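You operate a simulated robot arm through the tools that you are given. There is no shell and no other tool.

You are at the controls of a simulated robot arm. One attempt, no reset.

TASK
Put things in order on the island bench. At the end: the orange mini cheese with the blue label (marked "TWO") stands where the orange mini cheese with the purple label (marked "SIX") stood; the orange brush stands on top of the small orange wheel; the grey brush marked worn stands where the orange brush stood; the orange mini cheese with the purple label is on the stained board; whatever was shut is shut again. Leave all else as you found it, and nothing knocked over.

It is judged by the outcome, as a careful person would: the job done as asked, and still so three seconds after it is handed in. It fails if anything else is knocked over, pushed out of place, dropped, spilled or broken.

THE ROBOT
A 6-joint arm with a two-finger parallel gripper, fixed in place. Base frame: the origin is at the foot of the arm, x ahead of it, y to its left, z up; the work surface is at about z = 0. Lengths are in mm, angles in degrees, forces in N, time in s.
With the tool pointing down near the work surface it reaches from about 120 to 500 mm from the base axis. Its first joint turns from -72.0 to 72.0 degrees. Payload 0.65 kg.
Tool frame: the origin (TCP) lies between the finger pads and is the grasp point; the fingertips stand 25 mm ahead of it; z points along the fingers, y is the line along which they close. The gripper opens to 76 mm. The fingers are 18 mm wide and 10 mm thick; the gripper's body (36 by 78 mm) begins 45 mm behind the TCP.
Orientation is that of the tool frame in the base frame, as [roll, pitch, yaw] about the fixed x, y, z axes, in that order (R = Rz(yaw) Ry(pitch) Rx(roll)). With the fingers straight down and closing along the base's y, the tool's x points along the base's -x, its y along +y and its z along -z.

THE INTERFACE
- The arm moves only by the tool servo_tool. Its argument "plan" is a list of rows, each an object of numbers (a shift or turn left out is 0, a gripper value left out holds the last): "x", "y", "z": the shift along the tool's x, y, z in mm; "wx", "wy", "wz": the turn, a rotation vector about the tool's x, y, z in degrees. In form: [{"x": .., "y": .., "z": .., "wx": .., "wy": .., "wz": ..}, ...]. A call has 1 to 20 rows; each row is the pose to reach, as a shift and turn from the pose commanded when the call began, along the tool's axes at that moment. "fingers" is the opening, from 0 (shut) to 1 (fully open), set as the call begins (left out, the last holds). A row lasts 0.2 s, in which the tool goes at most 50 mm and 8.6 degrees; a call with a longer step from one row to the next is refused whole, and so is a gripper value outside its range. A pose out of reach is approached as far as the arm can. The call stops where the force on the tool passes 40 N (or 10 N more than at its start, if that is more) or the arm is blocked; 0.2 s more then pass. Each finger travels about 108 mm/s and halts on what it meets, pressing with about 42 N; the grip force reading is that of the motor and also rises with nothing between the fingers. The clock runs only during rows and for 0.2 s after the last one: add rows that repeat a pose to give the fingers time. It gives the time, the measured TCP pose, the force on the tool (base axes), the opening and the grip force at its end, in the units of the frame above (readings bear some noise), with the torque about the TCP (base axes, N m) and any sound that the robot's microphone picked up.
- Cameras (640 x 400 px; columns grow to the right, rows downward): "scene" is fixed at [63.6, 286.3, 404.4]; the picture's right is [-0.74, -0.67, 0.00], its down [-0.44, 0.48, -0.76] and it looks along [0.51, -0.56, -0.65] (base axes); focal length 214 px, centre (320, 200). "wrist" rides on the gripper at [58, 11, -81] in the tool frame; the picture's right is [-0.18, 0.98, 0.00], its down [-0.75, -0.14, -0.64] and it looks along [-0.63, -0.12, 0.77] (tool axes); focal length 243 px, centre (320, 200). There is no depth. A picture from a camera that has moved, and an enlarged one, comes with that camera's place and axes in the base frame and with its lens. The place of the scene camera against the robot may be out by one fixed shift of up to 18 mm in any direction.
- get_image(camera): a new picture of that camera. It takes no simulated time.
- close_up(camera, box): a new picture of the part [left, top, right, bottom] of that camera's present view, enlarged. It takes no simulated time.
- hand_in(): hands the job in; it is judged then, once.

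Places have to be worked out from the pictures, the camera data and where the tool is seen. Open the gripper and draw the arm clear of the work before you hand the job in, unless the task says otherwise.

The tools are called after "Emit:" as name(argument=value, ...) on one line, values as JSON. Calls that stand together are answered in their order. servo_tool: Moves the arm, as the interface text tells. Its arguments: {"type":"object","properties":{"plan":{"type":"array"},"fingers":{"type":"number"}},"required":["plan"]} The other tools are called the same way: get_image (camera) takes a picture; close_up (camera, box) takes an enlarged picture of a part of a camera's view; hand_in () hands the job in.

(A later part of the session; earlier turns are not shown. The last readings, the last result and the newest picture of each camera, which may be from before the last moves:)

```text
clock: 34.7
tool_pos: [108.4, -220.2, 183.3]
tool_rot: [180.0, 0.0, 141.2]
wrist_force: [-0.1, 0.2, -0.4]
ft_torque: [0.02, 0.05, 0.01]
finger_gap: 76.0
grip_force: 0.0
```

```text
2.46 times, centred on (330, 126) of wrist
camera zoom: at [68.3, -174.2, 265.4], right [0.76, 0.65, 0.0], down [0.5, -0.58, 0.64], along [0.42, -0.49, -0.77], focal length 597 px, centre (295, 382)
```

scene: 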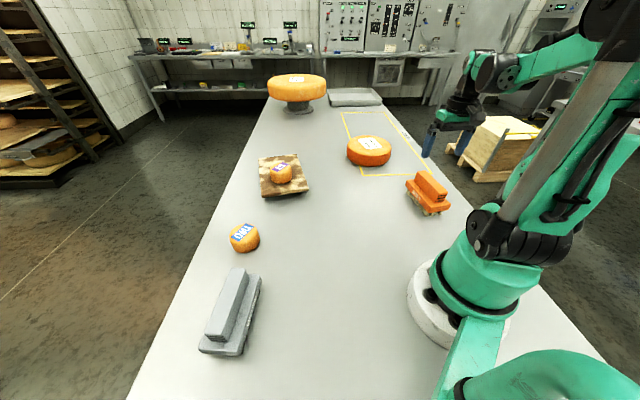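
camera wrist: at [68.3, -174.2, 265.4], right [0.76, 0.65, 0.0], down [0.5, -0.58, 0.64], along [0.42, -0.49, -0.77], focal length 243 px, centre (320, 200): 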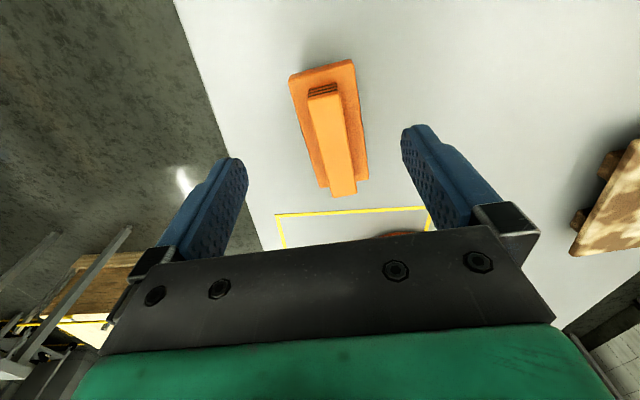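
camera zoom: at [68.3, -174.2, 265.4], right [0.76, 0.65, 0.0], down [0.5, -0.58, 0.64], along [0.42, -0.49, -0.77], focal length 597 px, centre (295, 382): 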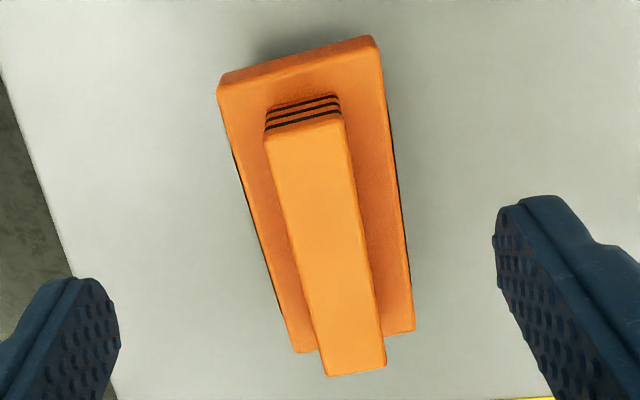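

Brush axis is at about −36.4°, handle ~25 mm wide with its top around z≈60–67 and centre near (151,−248). Before grasping I want to test the tilted reach over the wheel and see it: I go near it with a 24° outward tilt, empty-handed.

Emit:
servo_tool(plan=[{"x": -30, "y": 9, "z": 2}, {"x": -65, "y": 20, "z": 5, "wy": -4}, {"x": -105, "y": 33, "z": 8, "wy": -8}, {"x": -145, "y": 46, "z": 12, "wy": -12}, {"x": -185, "y": 58, "z": 16, "wy": -16}, {"x": -225, "y": 71, "z": 20, "wy": -20}, {"x": -261, "y": 82, "z": 24, "wy": -24}, {"x": -261, "y": 82, "z": 24, "wy": -24}], fingers=1)

Emit:
get_image(camera="wrist")

Emit:
get_image(camera="scene")

```text
clock: 36.5
tool_pos: [362.1, -320.5, 161.3]
tool_rot: [179.9, 24.1, 141.0]
wrist_force: [-0.4, 1.2, 1.0]
ft_torque: [-0.02, 0.04, -0.02]
finger_gap: 75.9
grip_force: 0.0
```

```text
taken
camera wrist: at [300.9, -256.6, 211.4], right [0.75, 0.66, 0.08], down [0.24, -0.38, 0.89], along [0.62, -0.65, -0.44], focal length 243 px, centre (320, 200)
```

wrist: 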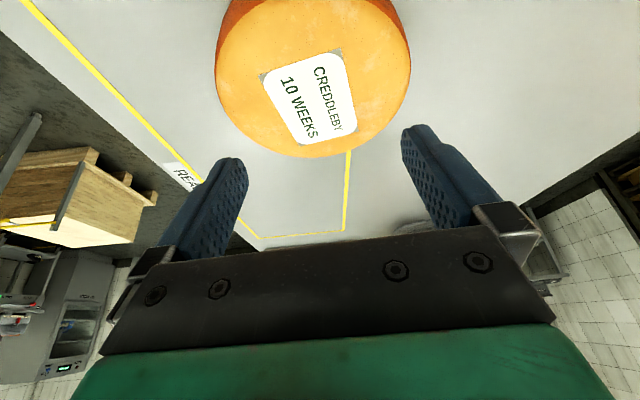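

```text
taken
```

scene: 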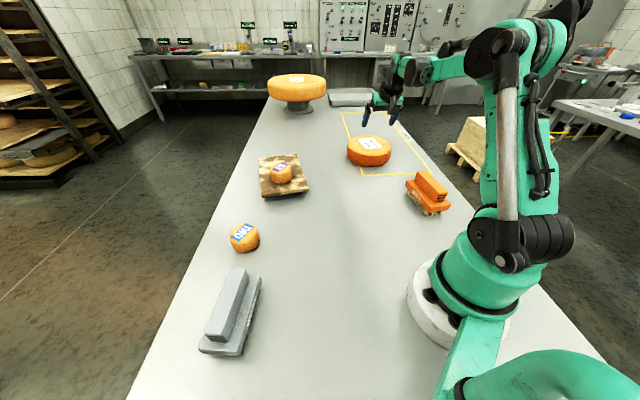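

The wheel's label centre triangulates to about (396,−352), top z≈55. I test reach: TCP to (396,−352,125) with this tilt, well above the wheel.

Emit:
servo_tool(plan=[{"x": -9, "y": -1, "z": 17}, {"x": -18, "y": -2, "z": 34}, {"x": -27.5, "y": -3.1, "z": 51.7}, {"x": -27.5, "y": -3.1, "z": 51.7}], fingers=1)

Emit:
get_image(camera="wrist")

Emit:
close_up(camera="scene", box=[320, 70, 460, 190])

```text
clock: 37.5
tool_pos: [396.4, -352.3, 123.2]
tool_rot: [179.9, 24.1, 140.9]
wrist_force: [0.2, -0.6, -0.2]
ft_torque: [-0.02, 0.02, 0.0]
finger_gap: 75.9
grip_force: 0.0
```

```text
taken
camera wrist: at [334.4, -288.3, 174.5], right [0.75, 0.66, 0.08], down [0.24, -0.38, 0.89], along [0.62, -0.65, -0.44], focal length 243 px, centre (320, 200)
```

wrist: 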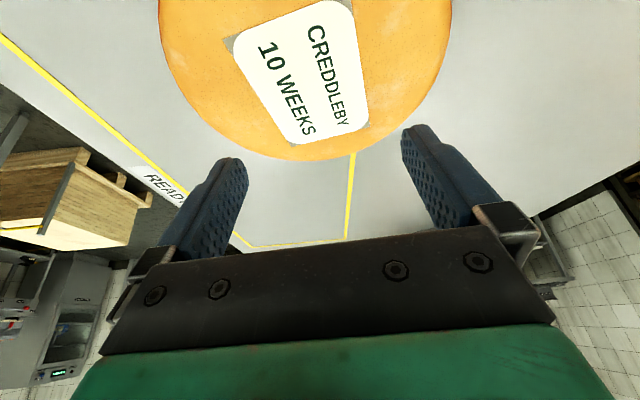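

```text
3.33 times, centred on (390, 130) of scene
camera zoom: at [63.6, 286.3, 404.4], right [-0.74, -0.67, 0.0], down [-0.44, 0.48, -0.76], along [0.51, -0.56, -0.65], focal length 715 px, centre (87, 433)
```

zoom: 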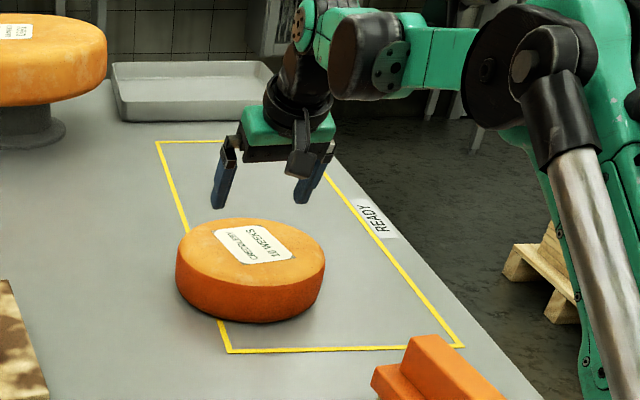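

Reach is fine at this tilt, so I'll grasp the brush with the same 24° tilt. Going back up and over to hover above the brush's handle centre (~(151,−248)), yaw adjusted +2.5°.

Emit:
servo_tool(plan=[{"x": -12.2, "z": -27.4}, {"x": 20, "y": -11.6, "z": -42, "wx": -0.2, "wz": -0.4}, {"x": 60, "y": -23, "z": -60, "wx": -0.4, "wz": -0.9}, {"x": 104.6, "y": -36.6, "z": -79.7, "wx": -0.6, "wz": -1.4}, {"x": 145, "y": -49, "z": -92, "wx": -0.8, "wz": -1.8}, {"x": 185, "y": -60, "z": -104, "wx": -0.9, "wz": -2.1}, {"x": 218, "y": -70, "z": -112, "wx": -1.0, "wz": -2.3}, {"x": 229.9, "y": -73.3, "z": -113.8, "wx": -1.0, "wz": -2.3}, {"x": 229.9, "y": -73.3, "z": -113.8, "wx": -1.0, "wz": -2.3}], fingers=1)

Emit:
get_image(camera="wrist")

Emit:
close_up(camera="scene", box=[350, 110, 510, 240])

```text
refused: row 4 steps farther than a row can; nothing moved
```

```text
taken
camera wrist: at [334.4, -288.3, 174.5], right [0.75, 0.66, 0.08], down [0.24, -0.38, 0.89], along [0.62, -0.65, -0.44], focal length 243 px, centre (320, 200)
```

wrist: 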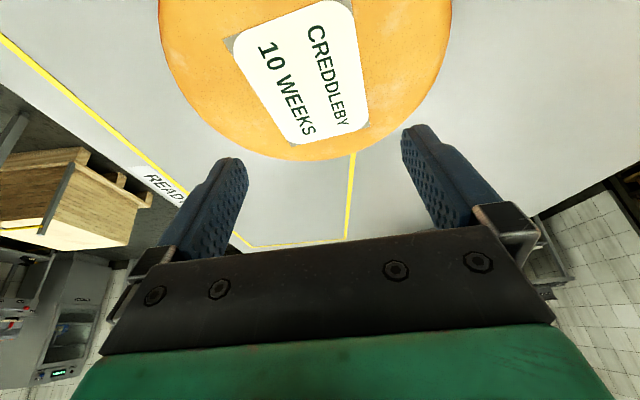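

```text
3.08 times, centred on (430, 175) of scene
camera zoom: at [63.6, 286.3, 404.4], right [-0.74, -0.67, 0.0], down [-0.44, 0.48, -0.76], along [0.51, -0.56, -0.65], focal length 660 px, centre (-18, 277)
```

zoom: 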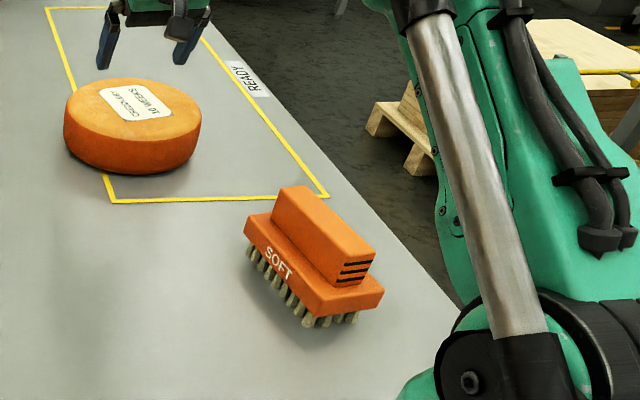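

I resubmit with smaller steps.

Emit:
servo_tool(plan=[{"x": -12.2, "z": -27.4}, {"x": 18, "y": -11, "z": -44, "wx": -0.2, "wz": -0.4}, {"x": 55, "y": -21.6, "z": -58, "wx": -0.4, "wz": -0.8}, {"x": 92, "y": -32.5, "z": -74, "wx": -0.5, "wz": -1.2}, {"x": 129, "y": -43, "z": -85, "wx": -0.7, "wz": -1.6}, {"x": 166, "y": -54, "z": -97, "wx": -0.8, "wz": -1.9}, {"x": 200, "y": -64, "z": -106, "wx": -0.9, "wz": -2.1}, {"x": 229.9, "y": -73.3, "z": -113.8, "wx": -1.0, "wz": -2.3}, {"x": 229.9, "y": -73.3, "z": -113.8, "wx": -1.0, "wz": -2.3}], fingers=1)

Emit:
get_image(camera="wrist")

Emit:
get_image(camera="scene")

```text
clock: 39.5
tool_pos: [149.5, -248.2, 134.0]
tool_rot: [179.9, 24.0, 143.6]
wrist_force: [0.8, -0.6, 0.0]
ft_torque: [-0.01, 0.01, 0.0]
finger_gap: 76.2
grip_force: 0.2
```

```text
taken
camera wrist: at [86.3, -186.8, 185.1], right [0.72, 0.69, 0.08], down [0.26, -0.37, 0.89], along [0.65, -0.62, -0.44], focal length 243 px, centre (320, 200)
```

wrist: 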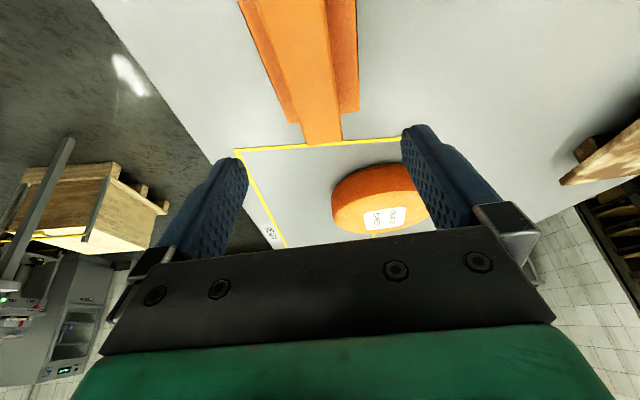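

```text
taken
```

scene: 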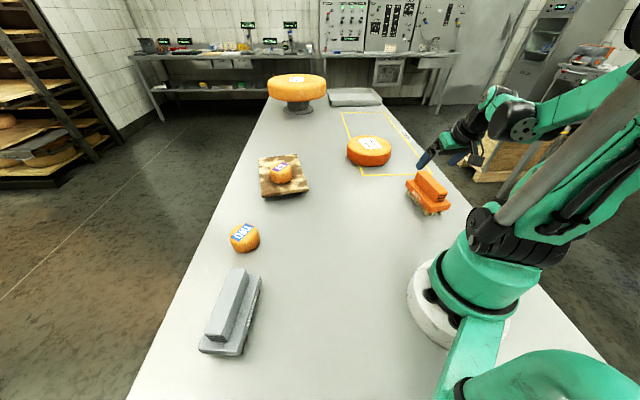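

I zoom in to align the handle edges precisely.

Emit:
close_up(camera="wrist", box=[200, 0, 440, 150])

```text
2.67 times, centred on (320, 75) of wrist
camera zoom: at [86.3, -186.8, 185.1], right [0.72, 0.69, 0.08], down [0.26, -0.37, 0.89], along [0.65, -0.62, -0.44], focal length 647 px, centre (320, 533)
```

zoom: 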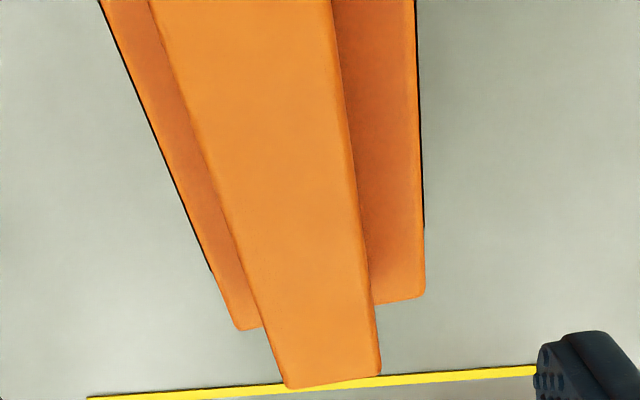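

Edges are parallel to the tool (vanishing point matches within 0.2°), laterally centred. Triangulating three views gives handle top z≈75, base-block top ≈42, handle 24 mm wide. I descend 40 mm vertically first.

Emit:
servo_tool(plan=[{"x": 6.1, "y": -0.1, "z": 8.7}, {"x": 12, "y": -0.2, "z": 18}, {"x": 18.3, "y": -0.3, "z": 35.6}, {"x": 18.3, "y": -0.3, "z": 35.6}], fingers=1)

Emit:
get_image(camera="wrist")

Emit:
close_up(camera="scene", box=[370, 130, 490, 230])

```text
clock: 40.5
tool_pos: [148.5, -247.2, 94.2]
tool_rot: [179.9, 24.0, 143.7]
wrist_force: [0.0, 0.8, -0.1]
ft_torque: [0.02, 0.0, 0.0]
finger_gap: 76.0
grip_force: 0.0
```

```text
taken
camera wrist: at [84.9, -186.1, 144.8], right [0.72, 0.69, 0.08], down [0.26, -0.37, 0.89], along [0.65, -0.62, -0.44], focal length 243 px, centre (320, 200)
```

wrist: 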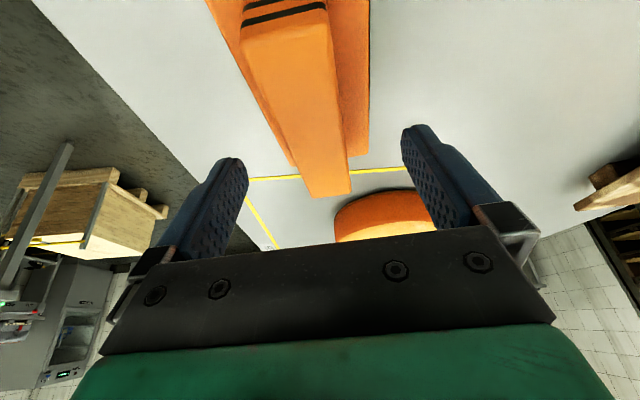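

```text
4.00 times, centred on (430, 180) of scene
camera zoom: at [63.6, 286.3, 404.4], right [-0.74, -0.67, 0.0], down [-0.44, 0.48, -0.76], along [0.51, -0.56, -0.65], focal length 858 px, centre (-120, 280)
```

zoom: 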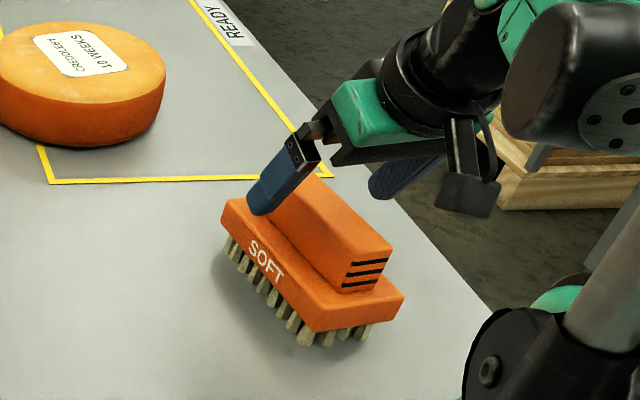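

Fingers straddle the handle. One more zoom to check fore-aft and lateral centring.

Emit:
close_up(camera="wrist", box=[180, 0, 440, 210])

```text
1.90 times, centred on (310, 105) of wrist
camera zoom: at [84.9, -186.1, 144.8], right [0.72, 0.69, 0.08], down [0.26, -0.37, 0.89], along [0.65, -0.62, -0.44], focal length 462 px, centre (339, 381)
```

zoom: 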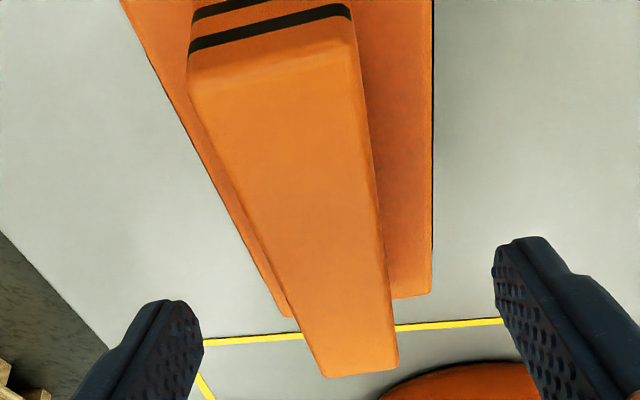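

Handle is centred within ~0.6 mm. I descend the final 20 mm (TCP z≈74, fingertips ~5 mm above the base block).

Emit:
servo_tool(plan=[{"x": 2.5, "y": 0.4, "z": 6}, {"x": 5.5, "y": 0.4, "z": 12.5}, {"x": 8.1, "y": 0.4, "z": 18.3}, {"x": 8.1, "y": 0.4, "z": 18.3}], fingers=1)

Emit:
close_up(camera="scene", box=[370, 130, 490, 230])

Emit:
get_image(camera="wrist")

```text
clock: 41.5
tool_pos: [148.1, -247.0, 73.1]
tool_rot: [179.9, 24.0, 143.6]
wrist_force: [0.3, 0.0, -0.1]
ft_torque: [-0.03, -0.01, -0.02]
finger_gap: 76.1
grip_force: 0.0
```

```text
4.00 times, centred on (430, 180) of scene
camera zoom: at [63.6, 286.3, 404.4], right [-0.74, -0.67, 0.0], down [-0.44, 0.48, -0.76], along [0.51, -0.56, -0.65], focal length 858 px, centre (-120, 280)
```

zoom: 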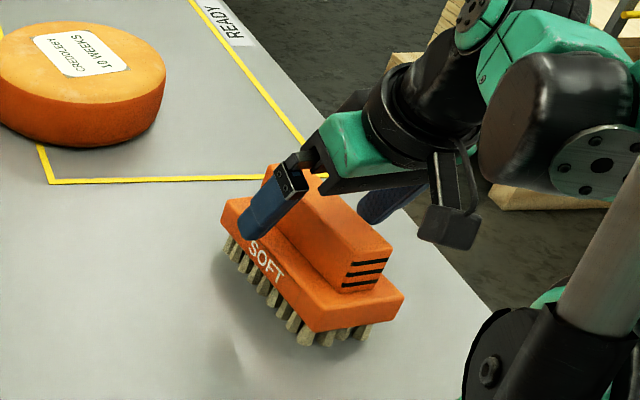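

```text
taken
camera wrist: at [85.2, -186.0, 124.8], right [0.72, 0.69, 0.08], down [0.26, -0.37, 0.89], along [0.65, -0.62, -0.44], focal length 243 px, centre (320, 200)
```

wrist: 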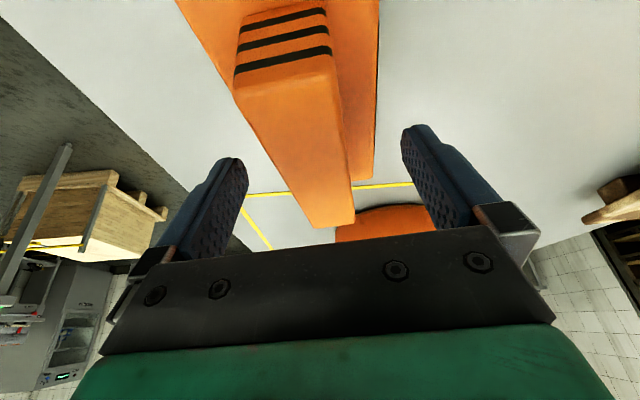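

Geometry looks right. I shift back 6 mm along the handle so the pads grip about its middle, then close.

Emit:
servo_tool(plan=[{"x": 5.5, "z": -2.4}, {"x": 5.5, "z": -2.4}], fingers=1)

Emit:
servo_tool(plan=[{"z": 0}, {"z": 0}, {"z": 0}, {"z": 0}], fingers=0)

Emit:
get_image(camera="wrist")

Emit:
close_up(camera="scene", box=[370, 130, 490, 230])

```text
clock: 42.1
tool_pos: [143.9, -243.6, 73.6]
tool_rot: [179.9, 24.0, 143.6]
wrist_force: [0.5, -0.7, -0.8]
ft_torque: [-0.03, 0.0, -0.01]
finger_gap: 75.9
grip_force: 0.1
```

```text
clock: 43.1
tool_pos: [145.1, -243.5, 73.6]
tool_rot: [179.9, 24.0, 143.6]
wrist_force: [0.4, 0.0, 0.8]
ft_torque: [-0.04, -0.03, 0.02]
finger_gap: 25.6
grip_force: 40.5
```

```text
taken
camera wrist: at [80.4, -182.4, 125.0], right [0.72, 0.69, 0.08], down [0.26, -0.37, 0.89], along [0.65, -0.62, -0.44], focal length 243 px, centre (320, 200)
```

wrist: 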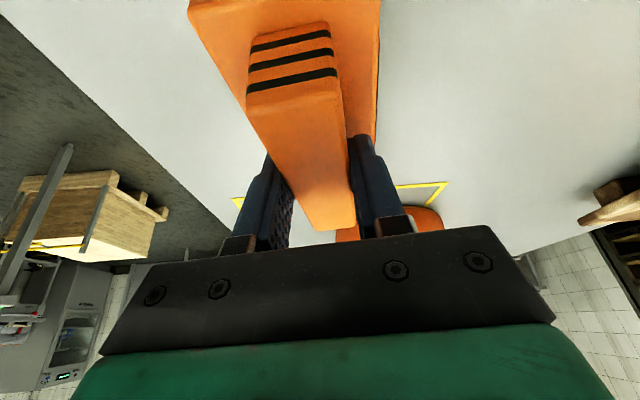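

```text
4.00 times, centred on (430, 180) of scene
camera zoom: at [63.6, 286.3, 404.4], right [-0.74, -0.67, 0.0], down [-0.44, 0.48, -0.76], along [0.51, -0.56, -0.65], focal length 858 px, centre (-120, 280)
```

zoom: 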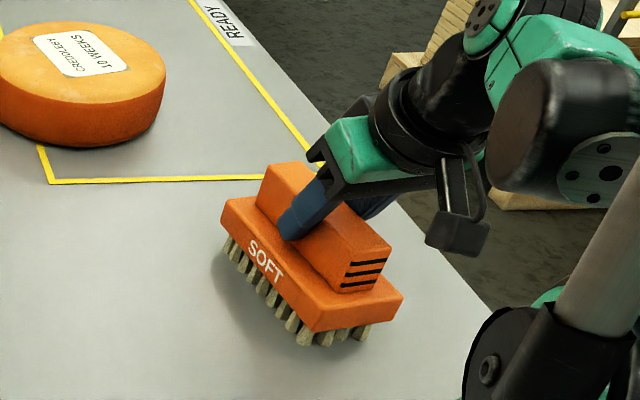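

Handle gripped at 25.6 mm without moving the brush. Lifting 20 mm vertically first to check the hold.

Emit:
servo_tool(plan=[{"x": -2, "z": -4.6}, {"x": -4, "z": -9.1}, {"x": -8.1, "z": -18.3}, {"x": -8.1, "z": -18.3}])

Emit:
get_image(camera="wrist")

Emit:
close_up(camera="scene", box=[370, 130, 490, 230])

```text
clock: 44.1
tool_pos: [144.1, -243.2, 94.8]
tool_rot: [179.9, 24.0, 143.6]
wrist_force: [0.1, -0.4, -1.7]
ft_torque: [-0.04, -0.01, 0.02]
finger_gap: 25.6
grip_force: 40.9
```

```text
taken
camera wrist: at [80.0, -182.3, 145.2], right [0.72, 0.69, 0.08], down [0.26, -0.37, 0.89], along [0.65, -0.62, -0.44], focal length 243 px, centre (320, 200)
```

wrist: 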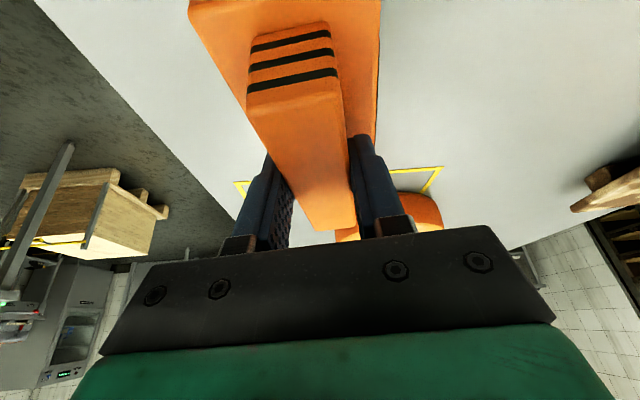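

```text
4.00 times, centred on (430, 180) of scene
camera zoom: at [63.6, 286.3, 404.4], right [-0.74, -0.67, 0.0], down [-0.44, 0.48, -0.76], along [0.51, -0.56, -0.65], focal length 858 px, centre (-120, 280)
```

zoom: 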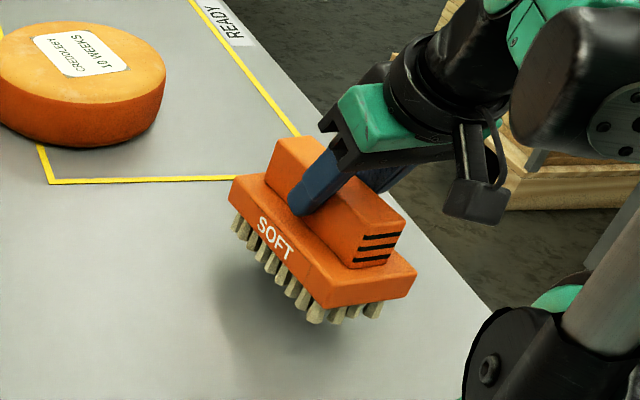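

Securely held and level. Lifting a further 65 mm, then translating over the wheel centre.

Emit:
servo_tool(plan=[{"x": -6, "z": -13.5}, {"x": -14, "z": -31.5}, {"x": -22, "z": -49.5}, {"x": -26.4, "z": -59.4}, {"x": -46, "y": 5, "z": -51.5}, {"x": -82, "y": 14, "z": -35.5}, {"x": -118, "y": 23.7, "z": -19.3}, {"x": -154, "y": 33, "z": -3.3}, {"x": -190, "y": 42.3, "z": 12.7}, {"x": -226, "y": 51.6, "z": 28.7}, {"x": -253, "y": 58.6, "z": 40.8}, {"x": -265.5, "y": 61.8, "z": 47.1}, {"x": -265.5, "y": 61.8, "z": 47.1}, {"x": -265.5, "y": 61.8, "z": 47.1}])

Emit:
get_image(camera="wrist")

Emit:
close_up(camera="scene", box=[310, 70, 450, 190])

```text
clock: 47.1
tool_pos: [390.2, -347.4, 159.5]
tool_rot: [179.9, 24.0, 143.6]
wrist_force: [-0.4, -0.3, -2.4]
ft_torque: [0.04, -0.01, 0.01]
finger_gap: 25.5
grip_force: 41.3
```

```text
taken
camera wrist: at [327.8, -287.7, 210.3], right [0.72, 0.69, 0.08], down [0.26, -0.37, 0.89], along [0.65, -0.62, -0.44], focal length 243 px, centre (320, 200)
```

wrist: 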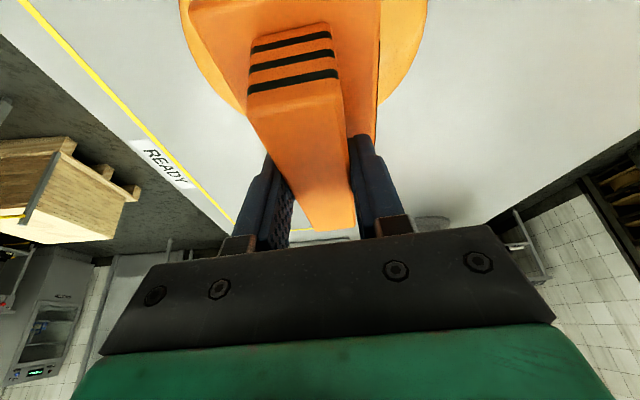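

```text
3.33 times, centred on (380, 130) of scene
camera zoom: at [63.6, 286.3, 404.4], right [-0.74, -0.67, 0.0], down [-0.44, 0.48, -0.76], along [0.51, -0.56, -0.65], focal length 715 px, centre (120, 433)
```

zoom: 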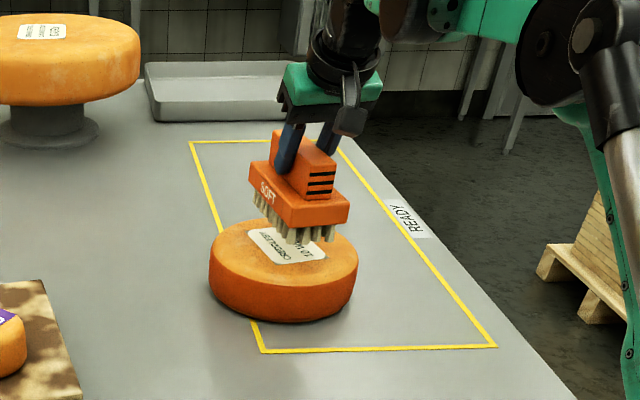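

Roughly aligned. I zoom the wrist view to measure the wheel outline relative to the brush.

Emit:
close_up(camera="wrist", box=[160, 0, 450, 200])

```text
2.00 times, centred on (305, 100) of wrist
camera zoom: at [327.8, -287.7, 210.3], right [0.72, 0.69, 0.08], down [0.26, -0.37, 0.89], along [0.65, -0.62, -0.44], focal length 485 px, centre (350, 400)
```

zoom: 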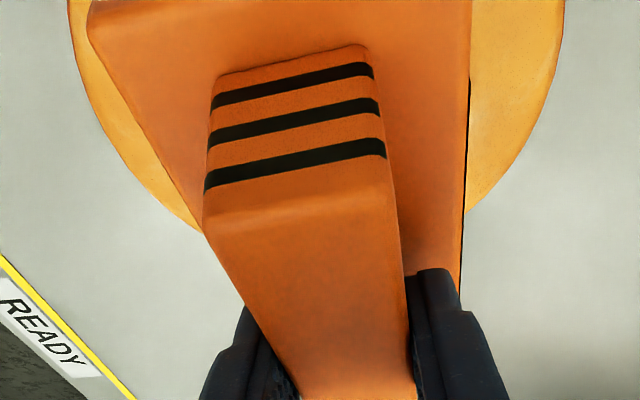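

Circle fit puts the wheel centre about 5.5 mm further out and 1.3 mm to tool −y of the brush centre. I correct and lower 27 mm, stopping short of expected contact.

Emit:
servo_tool(plan=[{"x": -5, "y": -1.3, "z": 2.2}, {"x": -1.3, "y": -1.3, "z": 10.5}, {"x": 2.3, "y": -1.3, "z": 18.7}, {"x": 6, "y": -1.3, "z": 26.9}, {"x": 6, "y": -1.3, "z": 26.9}])

Emit:
close_up(camera="scene", box=[320, 90, 440, 190])

Emit:
get_image(camera="wrist")

```text
clock: 48.3
tool_pos: [393.7, -352.6, 132.3]
tool_rot: [179.9, 23.9, 143.5]
wrist_force: [0.6, -0.2, -2.0]
ft_torque: [0.01, -0.03, -0.01]
finger_gap: 25.8
grip_force: 41.0
```

```text
4.00 times, centred on (380, 140) of scene
camera zoom: at [63.6, 286.3, 404.4], right [-0.74, -0.67, 0.0], down [-0.44, 0.48, -0.76], along [0.51, -0.56, -0.65], focal length 858 px, centre (80, 440)
```

zoom: 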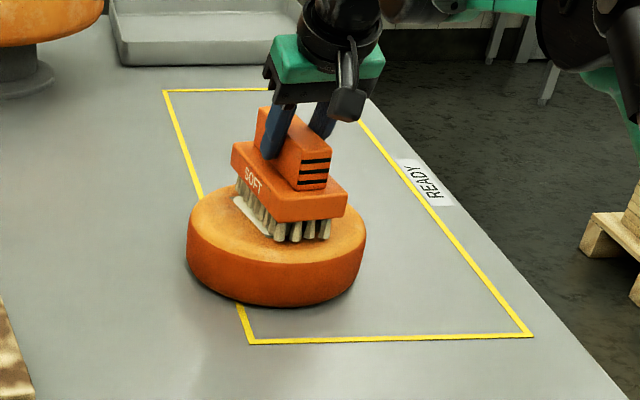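

```text
taken
camera wrist: at [330.9, -291.9, 183.0], right [0.72, 0.69, 0.08], down [0.26, -0.37, 0.89], along [0.65, -0.62, -0.44], focal length 243 px, centre (320, 200)
```

wrist: 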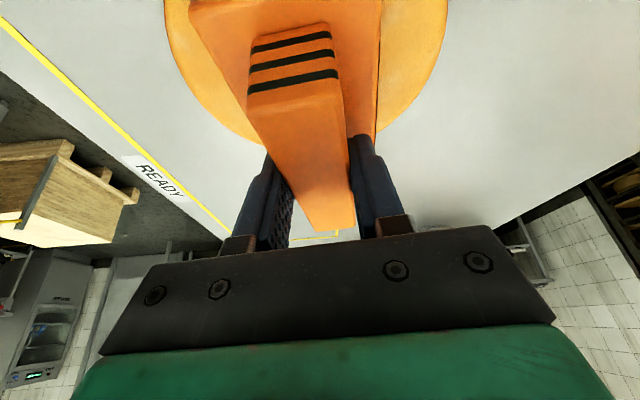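

The bristle footprint is centred on the wheel's label. I now lower in small vertical steps to find contact.

Emit:
servo_tool(plan=[{"x": 0.4, "z": 0.9}, {"x": 0.8, "z": 1.8}, {"x": 1.2, "z": 2.7}, {"x": 1.2, "z": 2.7}])

```text
clock: 49.3
tool_pos: [394.5, -352.0, 128.6]
tool_rot: [180.0, 24.0, 143.6]
wrist_force: [0.4, -0.1, -2.4]
ft_torque: [0.0, 0.02, 0.02]
finger_gap: 25.5
grip_force: 41.3
```

Emit:
servo_tool(plan=[{"x": 0.3, "z": 0.7}, {"x": 0.6, "z": 1.4}, {"x": 0.8, "z": 1.8}, {"x": 0.8, "z": 1.8}])

Emit:
close_up(camera="scene", box=[340, 110, 420, 180])

```text
clock: 50.3
tool_pos: [394.1, -352.8, 128.7]
tool_rot: [179.9, 24.2, 143.7]
wrist_force: [-2.3, 6.9, 39.9]
ft_torque: [-0.12, -0.07, 0.03]
finger_gap: 25.7
grip_force: 40.6
```

```text
5.71 times, centred on (380, 145) of scene
camera zoom: at [63.4, 286.5, 404.3], right [-0.74, -0.67, 0.0], down [-0.44, 0.48, -0.76], along [0.51, -0.56, -0.65], focal length 1226 px, centre (-23, 514)
```

zoom: 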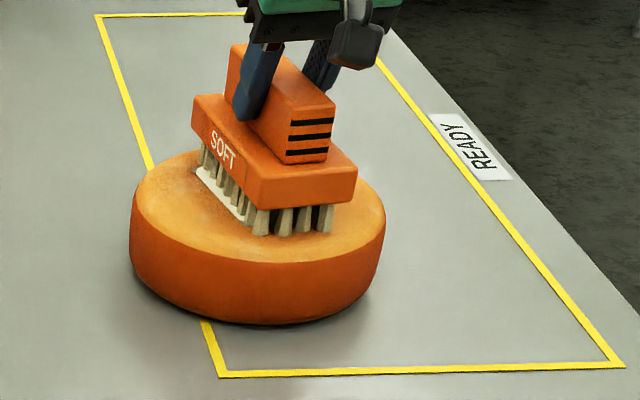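

Contact with 40 N – a bit firm. I back off ~1.4 mm to relax the pressure before releasing.

Emit:
servo_tool(plan=[{"x": -0.3, "z": -0.7}, {"x": -0.57, "z": -1.3}, {"x": -0.57, "z": -1.3}])

```text
clock: 51.1
tool_pos: [393.8, -354.1, 127.9]
tool_rot: [180.0, 23.8, 143.5]
wrist_force: [1.2, 0.5, 0.3]
ft_torque: [-0.08, -0.18, 0.05]
finger_gap: 25.7
grip_force: 40.5
```

Now light contact (~2.5 N). Opening the fingers.

Emit:
servo_tool(plan=[{"z": 0}, {"z": 0}, {"z": 0}, {"z": 0}], fingers=1)

Emit:
close_up(camera="scene", box=[340, 110, 420, 180])

Emit:
get_image(camera="wrist")

```text
clock: 52.1
tool_pos: [394.2, -353.5, 129.3]
tool_rot: [179.9, 24.0, 143.5]
wrist_force: [-0.5, 0.1, 0.0]
ft_torque: [0.03, -0.02, 0.01]
finger_gap: 76.0
grip_force: 0.0
```

```text
5.71 times, centred on (380, 145) of scene
camera zoom: at [63.6, 286.3, 404.4], right [-0.74, -0.67, 0.0], down [-0.44, 0.48, -0.76], along [0.51, -0.56, -0.65], focal length 1226 px, centre (-23, 514)
```

zoom: 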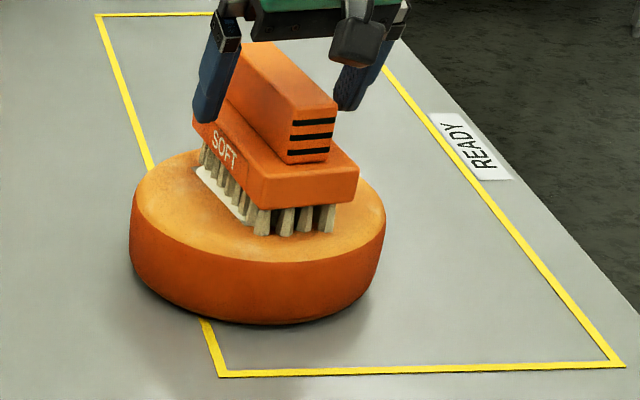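

```text
taken
camera wrist: at [331.0, -292.0, 179.6], right [0.72, 0.69, 0.08], down [0.26, -0.37, 0.89], along [0.65, -0.62, -0.44], focal length 243 px, centre (320, 200)
```

wrist: 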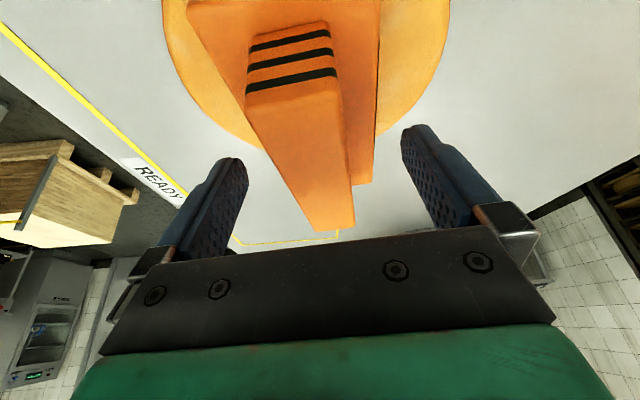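

The orange brush stands freely on the small wheel. I retreat along the tool axis (up and back).

Emit:
servo_tool(plan=[{"z": -8}, {"z": -22}, {"z": -40}, {"z": -60}, {"z": -60}], fingers=1)

Emit:
get_image(camera="wrist")

Emit:
get_image(camera="scene")

```text
clock: 53.3
tool_pos: [375.2, -339.1, 182.5]
tool_rot: [179.9, 24.1, 143.6]
wrist_force: [-0.4, 0.8, -1.0]
ft_torque: [-0.03, -0.02, 0.0]
finger_gap: 76.0
grip_force: 0.1
```

```text
taken
camera wrist: at [311.4, -277.4, 234.3], right [0.72, 0.69, 0.08], down [0.26, -0.37, 0.89], along [0.65, -0.62, -0.44], focal length 243 px, centre (320, 200)
```

wrist: 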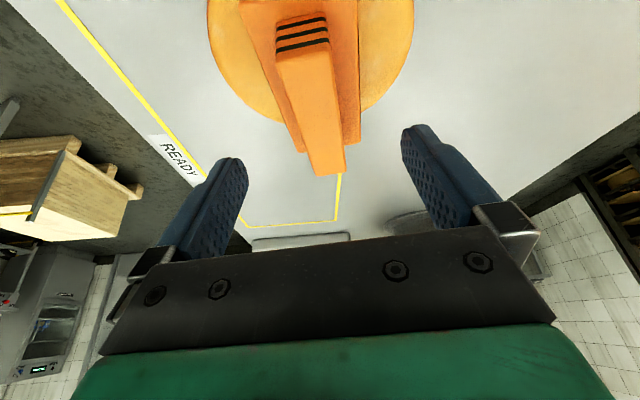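

```text
taken
```

scene: 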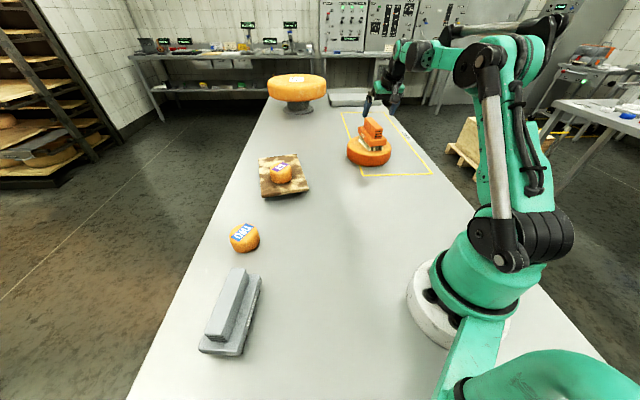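

Everything is stable. Next the grey brush: I first level the tool while backing off toward the base.

Emit:
servo_tool(plan=[{"x": 12, "y": 1.4, "z": -8, "wy": 5}, {"x": 26, "y": 3, "z": -14, "wy": 10}, {"x": 40, "y": 4.8, "z": -20, "wy": 16}, {"x": 52, "y": 6, "z": -24, "wy": 20}, {"x": 59.1, "y": 6.9, "z": -26.3, "wy": 24}, {"x": 59.1, "y": 6.9, "z": -26.3, "wy": 24}], fingers=1)

```text
clock: 54.7
tool_pos: [325.4, -294.4, 184.2]
tool_rot: [180.0, 0.0, 143.5]
wrist_force: [-0.3, -0.2, 0.2]
ft_torque: [0.01, 0.0, -0.05]
finger_gap: 76.0
grip_force: 0.1
```

Level. Now a long transfer at z≈190 to hover over the grey brush (~(255,258)), with yaw matching its axis (−48.7°).

Emit:
servo_tool(plan=[{"x": 14, "y": 14.6, "z": -1, "wz": 0.4}, {"x": 42, "y": 44, "z": -2, "wz": 1.3}, {"x": 72, "y": 75.3, "z": -3, "wz": 2.3}, {"x": 102, "y": 106.7, "z": -4, "wz": 3.2}, {"x": 132, "y": 138, "z": -5, "wz": 4.2}, {"x": 162, "y": 169.4, "z": -6, "wz": 5.1}, {"x": 192, "y": 200.8, "z": -6, "wz": 6.1}, {"x": 222, "y": 232.1, "z": -6, "wz": 7}, {"x": 252, "y": 263.5, "z": -6, "wz": 8}, {"x": 282, "y": 294.9, "z": -6, "wz": 8.9}, {"x": 312, "y": 326.3, "z": -6, "wz": 9.9}, {"x": 342, "y": 357.6, "z": -6, "wz": 10.8}, {"x": 369, "y": 385.9, "z": -6, "wz": 11.7}, {"x": 384.9, "y": 402.5, "z": -6, "wz": 12.2}, {"x": 384.9, "y": 402.5, "z": -6, "wz": 12.2}], fingers=1)

Emit:
get_image(camera="wrist")

Emit:
get_image(camera="scene")

```text
clock: 57.9
tool_pos: [256.0, 259.8, 190.4]
tool_rot: [180.0, -0.1, 131.5]
wrist_force: [-0.8, 0.8, -0.6]
ft_torque: [0.0, -0.03, -0.01]
finger_gap: 75.9
grip_force: 0.0
```

```text
taken
camera wrist: at [225.1, 311.0, 271.7], right [0.86, 0.51, 0.0], down [0.39, -0.66, 0.64], along [0.33, -0.55, -0.77], focal length 243 px, centre (320, 200)
```

wrist: 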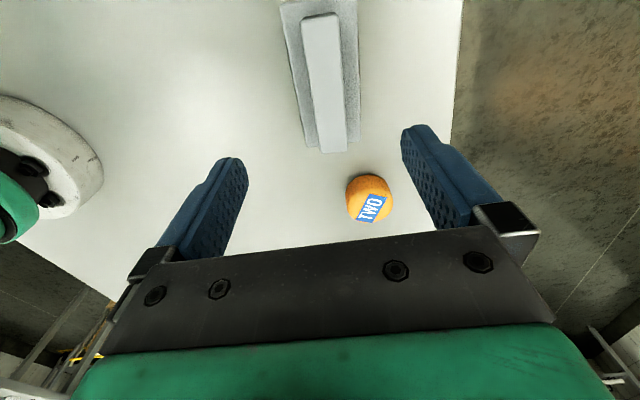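

```text
taken
```

scene: 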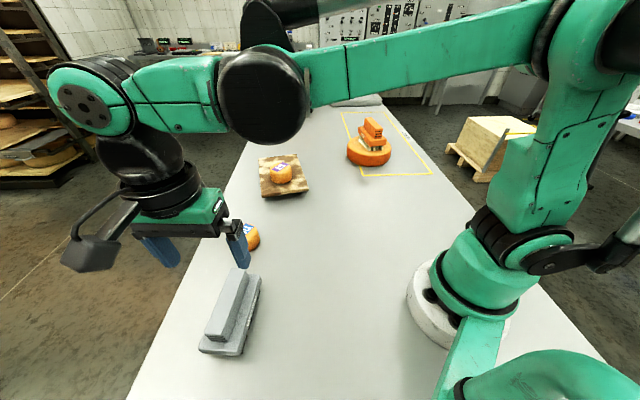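

Grey brush is in view beneath the tool. Zooming to measure.

Emit:
close_up(camera="wrist", box=[220, 0, 440, 160])

```text
2.50 times, centred on (330, 80) of wrist
camera zoom: at [225.1, 311.0, 271.7], right [0.86, 0.51, 0.0], down [0.39, -0.66, 0.64], along [0.33, -0.55, -0.77], focal length 606 px, centre (295, 500)
```

zoom: 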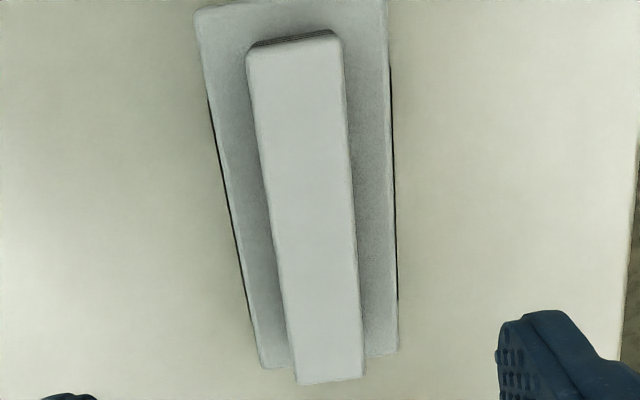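

Handle centre is at tool (−0.6, +6.4) and axis is 2.9° off; size matches the orange brush (99×25, top z≈75). I correct and lower to z≈110.

Emit:
servo_tool(plan=[{"x": -0.6, "y": 6.4, "z": 10, "wz": 2.9}, {"x": -0.6, "y": 6.4, "z": 30, "wz": 2.9}, {"x": -0.6, "y": 6.4, "z": 55, "wz": 2.9}, {"x": -0.6, "y": 6.4, "z": 80, "wz": 2.9}, {"x": -0.6, "y": 6.4, "z": 80, "wz": 2.9}], fingers=1)

Emit:
get_image(camera="wrist")

Emit:
close_up(camera="wrist", box=[180, 0, 460, 220])

```text
clock: 59.1
tool_pos: [260.3, 262.0, 109.8]
tool_rot: [179.9, -0.1, 128.5]
wrist_force: [-0.2, -0.2, 0.2]
ft_torque: [0.0, 0.03, 0.03]
finger_gap: 76.1
grip_force: 0.1
```

```text
taken
camera wrist: at [233.1, 315.3, 190.9], right [0.88, 0.47, 0.0], down [0.36, -0.68, 0.64], along [0.3, -0.57, -0.77], focal length 243 px, centre (320, 200)
```

wrist: 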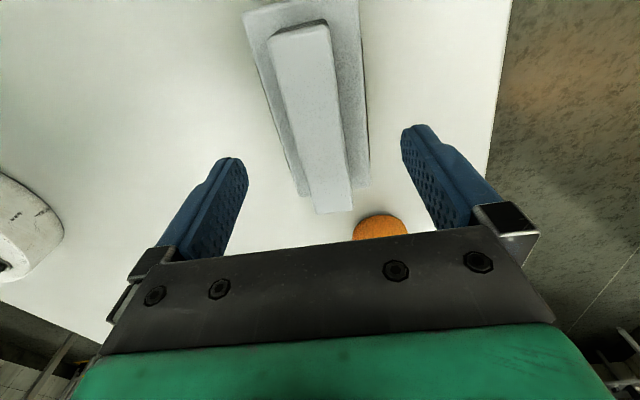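

```text
1.82 times, centred on (320, 110) of wrist
camera zoom: at [233.1, 315.3, 190.9], right [0.88, 0.47, 0.0], down [0.36, -0.68, 0.64], along [0.3, -0.57, -0.77], focal length 441 px, centre (320, 364)
```

zoom: 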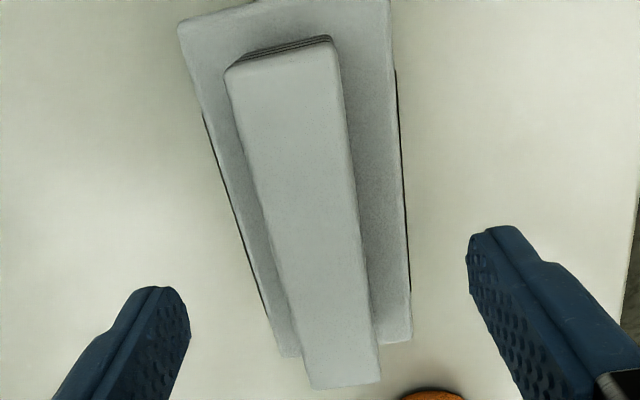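

Aligned within 0.2° and ~1 mm. Lowering to TCP z≈73 and closing on the handle.

Emit:
servo_tool(plan=[{"x": 0.8, "y": 0.2, "z": 12}, {"x": 0.8, "y": 0.2, "z": 25}, {"x": 0.8, "y": 0.2, "z": 34}, {"x": 0.8, "y": 0.2, "z": 36.8}, {"x": 0.8, "y": 0.2, "z": 36.8}], fingers=1)

Emit:
get_image(camera="scene")

```text
clock: 60.3
tool_pos: [261.5, 263.3, 72.9]
tool_rot: [179.9, 0.0, 128.6]
wrist_force: [0.4, 0.2, -0.7]
ft_torque: [0.01, -0.01, 0.03]
finger_gap: 76.1
grip_force: 0.0
```

```text
taken
```

scene: 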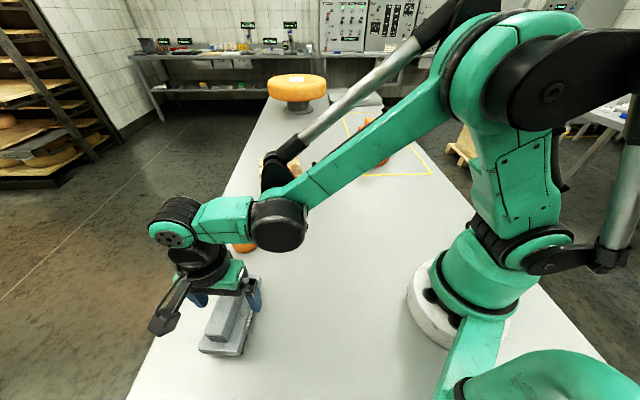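

No contact. Closing on the grey handle.

Emit:
servo_tool(plan=[{"z": 0}, {"z": 0}, {"z": 0}, {"z": 0}], fingers=0)

Emit:
get_image(camera="wrist")

```text
clock: 61.3
tool_pos: [261.7, 262.2, 73.0]
tool_rot: [179.9, 0.1, 128.5]
wrist_force: [0.1, 0.7, -0.4]
ft_torque: [-0.01, -0.02, -0.02]
finger_gap: 25.5
grip_force: 41.0
```

```text
taken
camera wrist: at [232.9, 316.2, 154.4], right [0.88, 0.47, 0.0], down [0.36, -0.68, 0.64], along [0.3, -0.57, -0.77], focal length 243 px, centre (320, 200)
```

wrist: 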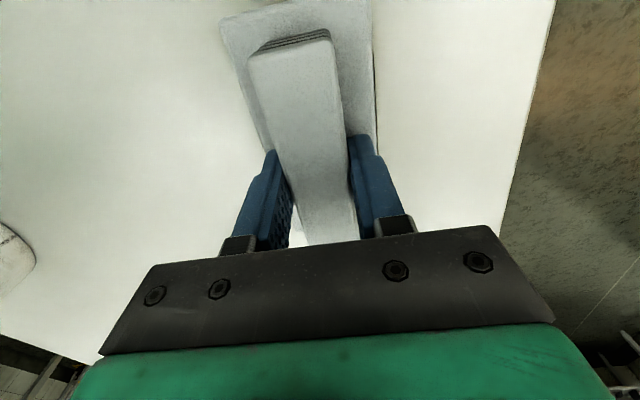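

Gripped at 25.5 mm. Lifting 20 mm first to verify.

Emit:
servo_tool(plan=[{"z": -4}, {"z": -10}, {"z": -20}, {"z": -20}])

Emit:
get_image(camera="wrist")

Emit:
close_up(camera="scene", box=[140, 180, 320, 380])

```text
clock: 62.3
tool_pos: [260.9, 262.0, 92.3]
tool_rot: [179.8, 0.0, 128.5]
wrist_force: [0.7, -0.5, -1.4]
ft_torque: [0.0, 0.01, 0.0]
finger_gap: 25.5
grip_force: 40.5
```

```text
taken
camera wrist: at [232.6, 316.2, 174.3], right [0.88, 0.47, 0.0], down [0.36, -0.68, 0.64], along [0.3, -0.57, -0.77], focal length 243 px, centre (320, 200)
```

wrist: 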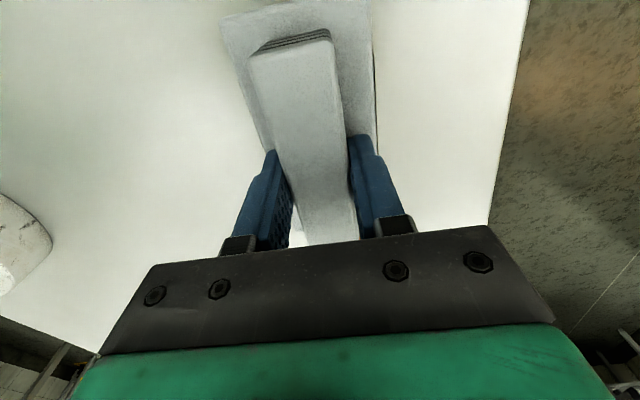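

```text
2.00 times, centred on (230, 280) of scene
camera zoom: at [63.6, 286.3, 404.4], right [-0.74, -0.67, 0.0], down [-0.44, 0.48, -0.76], along [0.51, -0.56, -0.65], focal length 429 px, centre (500, 40)
```

zoom: 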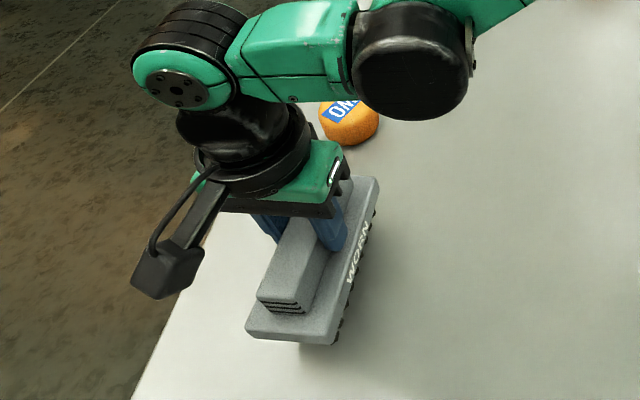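

Held level. I lift to z≈160, then carry it along an arc clear of the robot base, TWO and the board to above the orange brush's former place (149,−247), turning yaw +15°.

Emit:
servo_tool(plan=[{"z": -15}, {"z": -35}, {"z": -55}, {"z": -67}, {"z": -67}])

Emit:
servo_tool(plan=[{"x": -15, "y": -8, "wz": 0}, {"x": -45, "y": -24, "wz": -1}, {"x": -80, "y": -42, "wz": -2}, {"x": -116, "y": -61, "wz": -3}, {"x": -152, "y": -80, "wz": -4}, {"x": -190, "y": -100, "wz": -5}, {"x": -220, "y": -120, "wz": -6}, {"x": -240, "y": -150, "wz": -7}, {"x": -254, "y": -185, "wz": -8}, {"x": -266, "y": -222, "wz": -9}, {"x": -278, "y": -259, "wz": -10}, {"x": -290, "y": -296, "wz": -11.5}, {"x": -303, "y": -333, "wz": -13}, {"x": -316, "y": -369, "wz": -14}, {"x": -326, "y": -396, "wz": -15}, {"x": -329, "y": -405.1, "wz": -15}, {"x": -329, "y": -405.1, "wz": -15}, {"x": -329, "y": -405.1, "wz": -15}])

Emit:
get_image(camera="wrist")

Emit:
get_image(camera="scene")

```text
clock: 63.5
tool_pos: [261.8, 262.9, 160.1]
tool_rot: [180.0, 0.1, 128.5]
wrist_force: [-0.1, -1.1, -1.0]
ft_torque: [0.03, -0.02, -0.03]
finger_gap: 25.5
grip_force: 41.1
```

```text
clock: 67.3
tool_pos: [148.3, -247.6, 158.6]
tool_rot: [179.8, 0.0, 143.5]
wrist_force: [-0.3, -0.2, -2.0]
ft_torque: [-0.05, -0.03, -0.01]
finger_gap: 25.7
grip_force: 41.0
```

```text
taken
camera wrist: at [106.7, -202.6, 240.8], right [0.73, 0.68, 0.0], down [0.52, -0.56, 0.64], along [0.44, -0.47, -0.77], focal length 243 px, centre (320, 200)
```

wrist: 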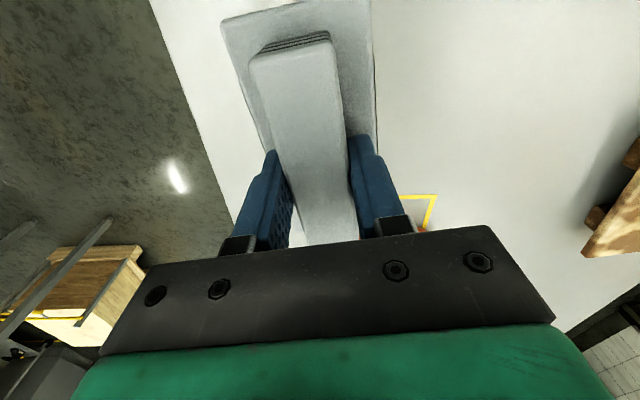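

```text
taken
```

scene: 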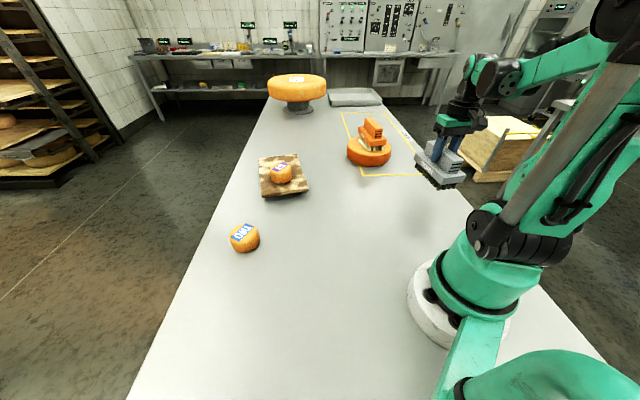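

Positioned above the old orange-brush spot; readings suggest a ~1.3 mm x correction. I lower to about 3 mm above contact.

Emit:
servo_tool(plan=[{"x": -1, "y": 0.8, "z": 15}, {"x": -1, "y": 0.8, "z": 35}, {"x": -1, "y": 0.8, "z": 55}, {"x": -1, "y": 0.8, "z": 70}, {"x": -1, "y": 0.8, "z": 79}, {"x": -1, "y": 0.8, "z": 82}, {"x": -1, "y": 0.8, "z": 82}])

Emit:
close_up(camera="scene", box=[330, 100, 480, 230])

```text
clock: 68.9
tool_pos: [149.7, -247.3, 78.1]
tool_rot: [180.0, 0.0, 143.4]
wrist_force: [-0.6, 0.2, -2.3]
ft_torque: [-0.02, -0.04, 0.01]
finger_gap: 25.4
grip_force: 41.1
```

```text
3.08 times, centred on (405, 165) of scene
camera zoom: at [63.6, 286.3, 404.4], right [-0.74, -0.67, 0.0], down [-0.44, 0.48, -0.76], along [0.51, -0.56, -0.65], focal length 660 px, centre (58, 308)
```

zoom: 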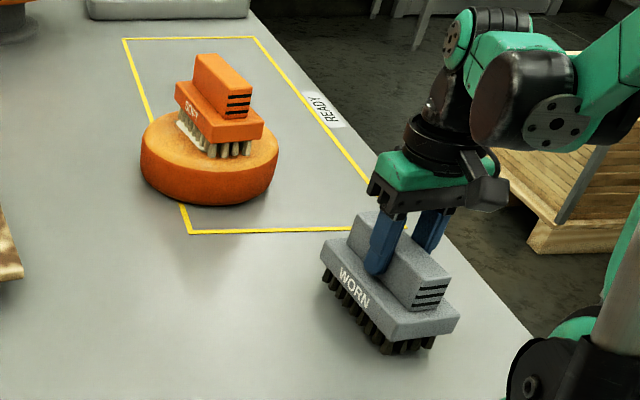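

Matches the original orange-brush outline almost exactly (a few px higher, as expected before touch-down). Fine lowering now.

Emit:
servo_tool(plan=[{"z": 1}, {"z": 2}, {"z": 3}, {"z": 3.6}, {"z": 3.6}])

```text
clock: 70.1
tool_pos: [149.8, -247.1, 74.3]
tool_rot: [179.9, 0.0, 143.6]
wrist_force: [-0.6, 0.2, -1.3]
ft_torque: [0.02, 0.02, 0.0]
finger_gap: 25.4
grip_force: 40.8
```

Emit:
servo_tool(plan=[{"z": 0.4}, {"z": 0.8}, {"z": 1.2}, {"z": 1.2}])

```text
clock: 71.1
tool_pos: [149.4, -246.6, 73.2]
tool_rot: [179.9, 0.1, 143.5]
wrist_force: [-1.2, 1.9, 1.2]
ft_torque: [-0.09, -0.08, 0.01]
finger_gap: 25.8
grip_force: 41.6
```

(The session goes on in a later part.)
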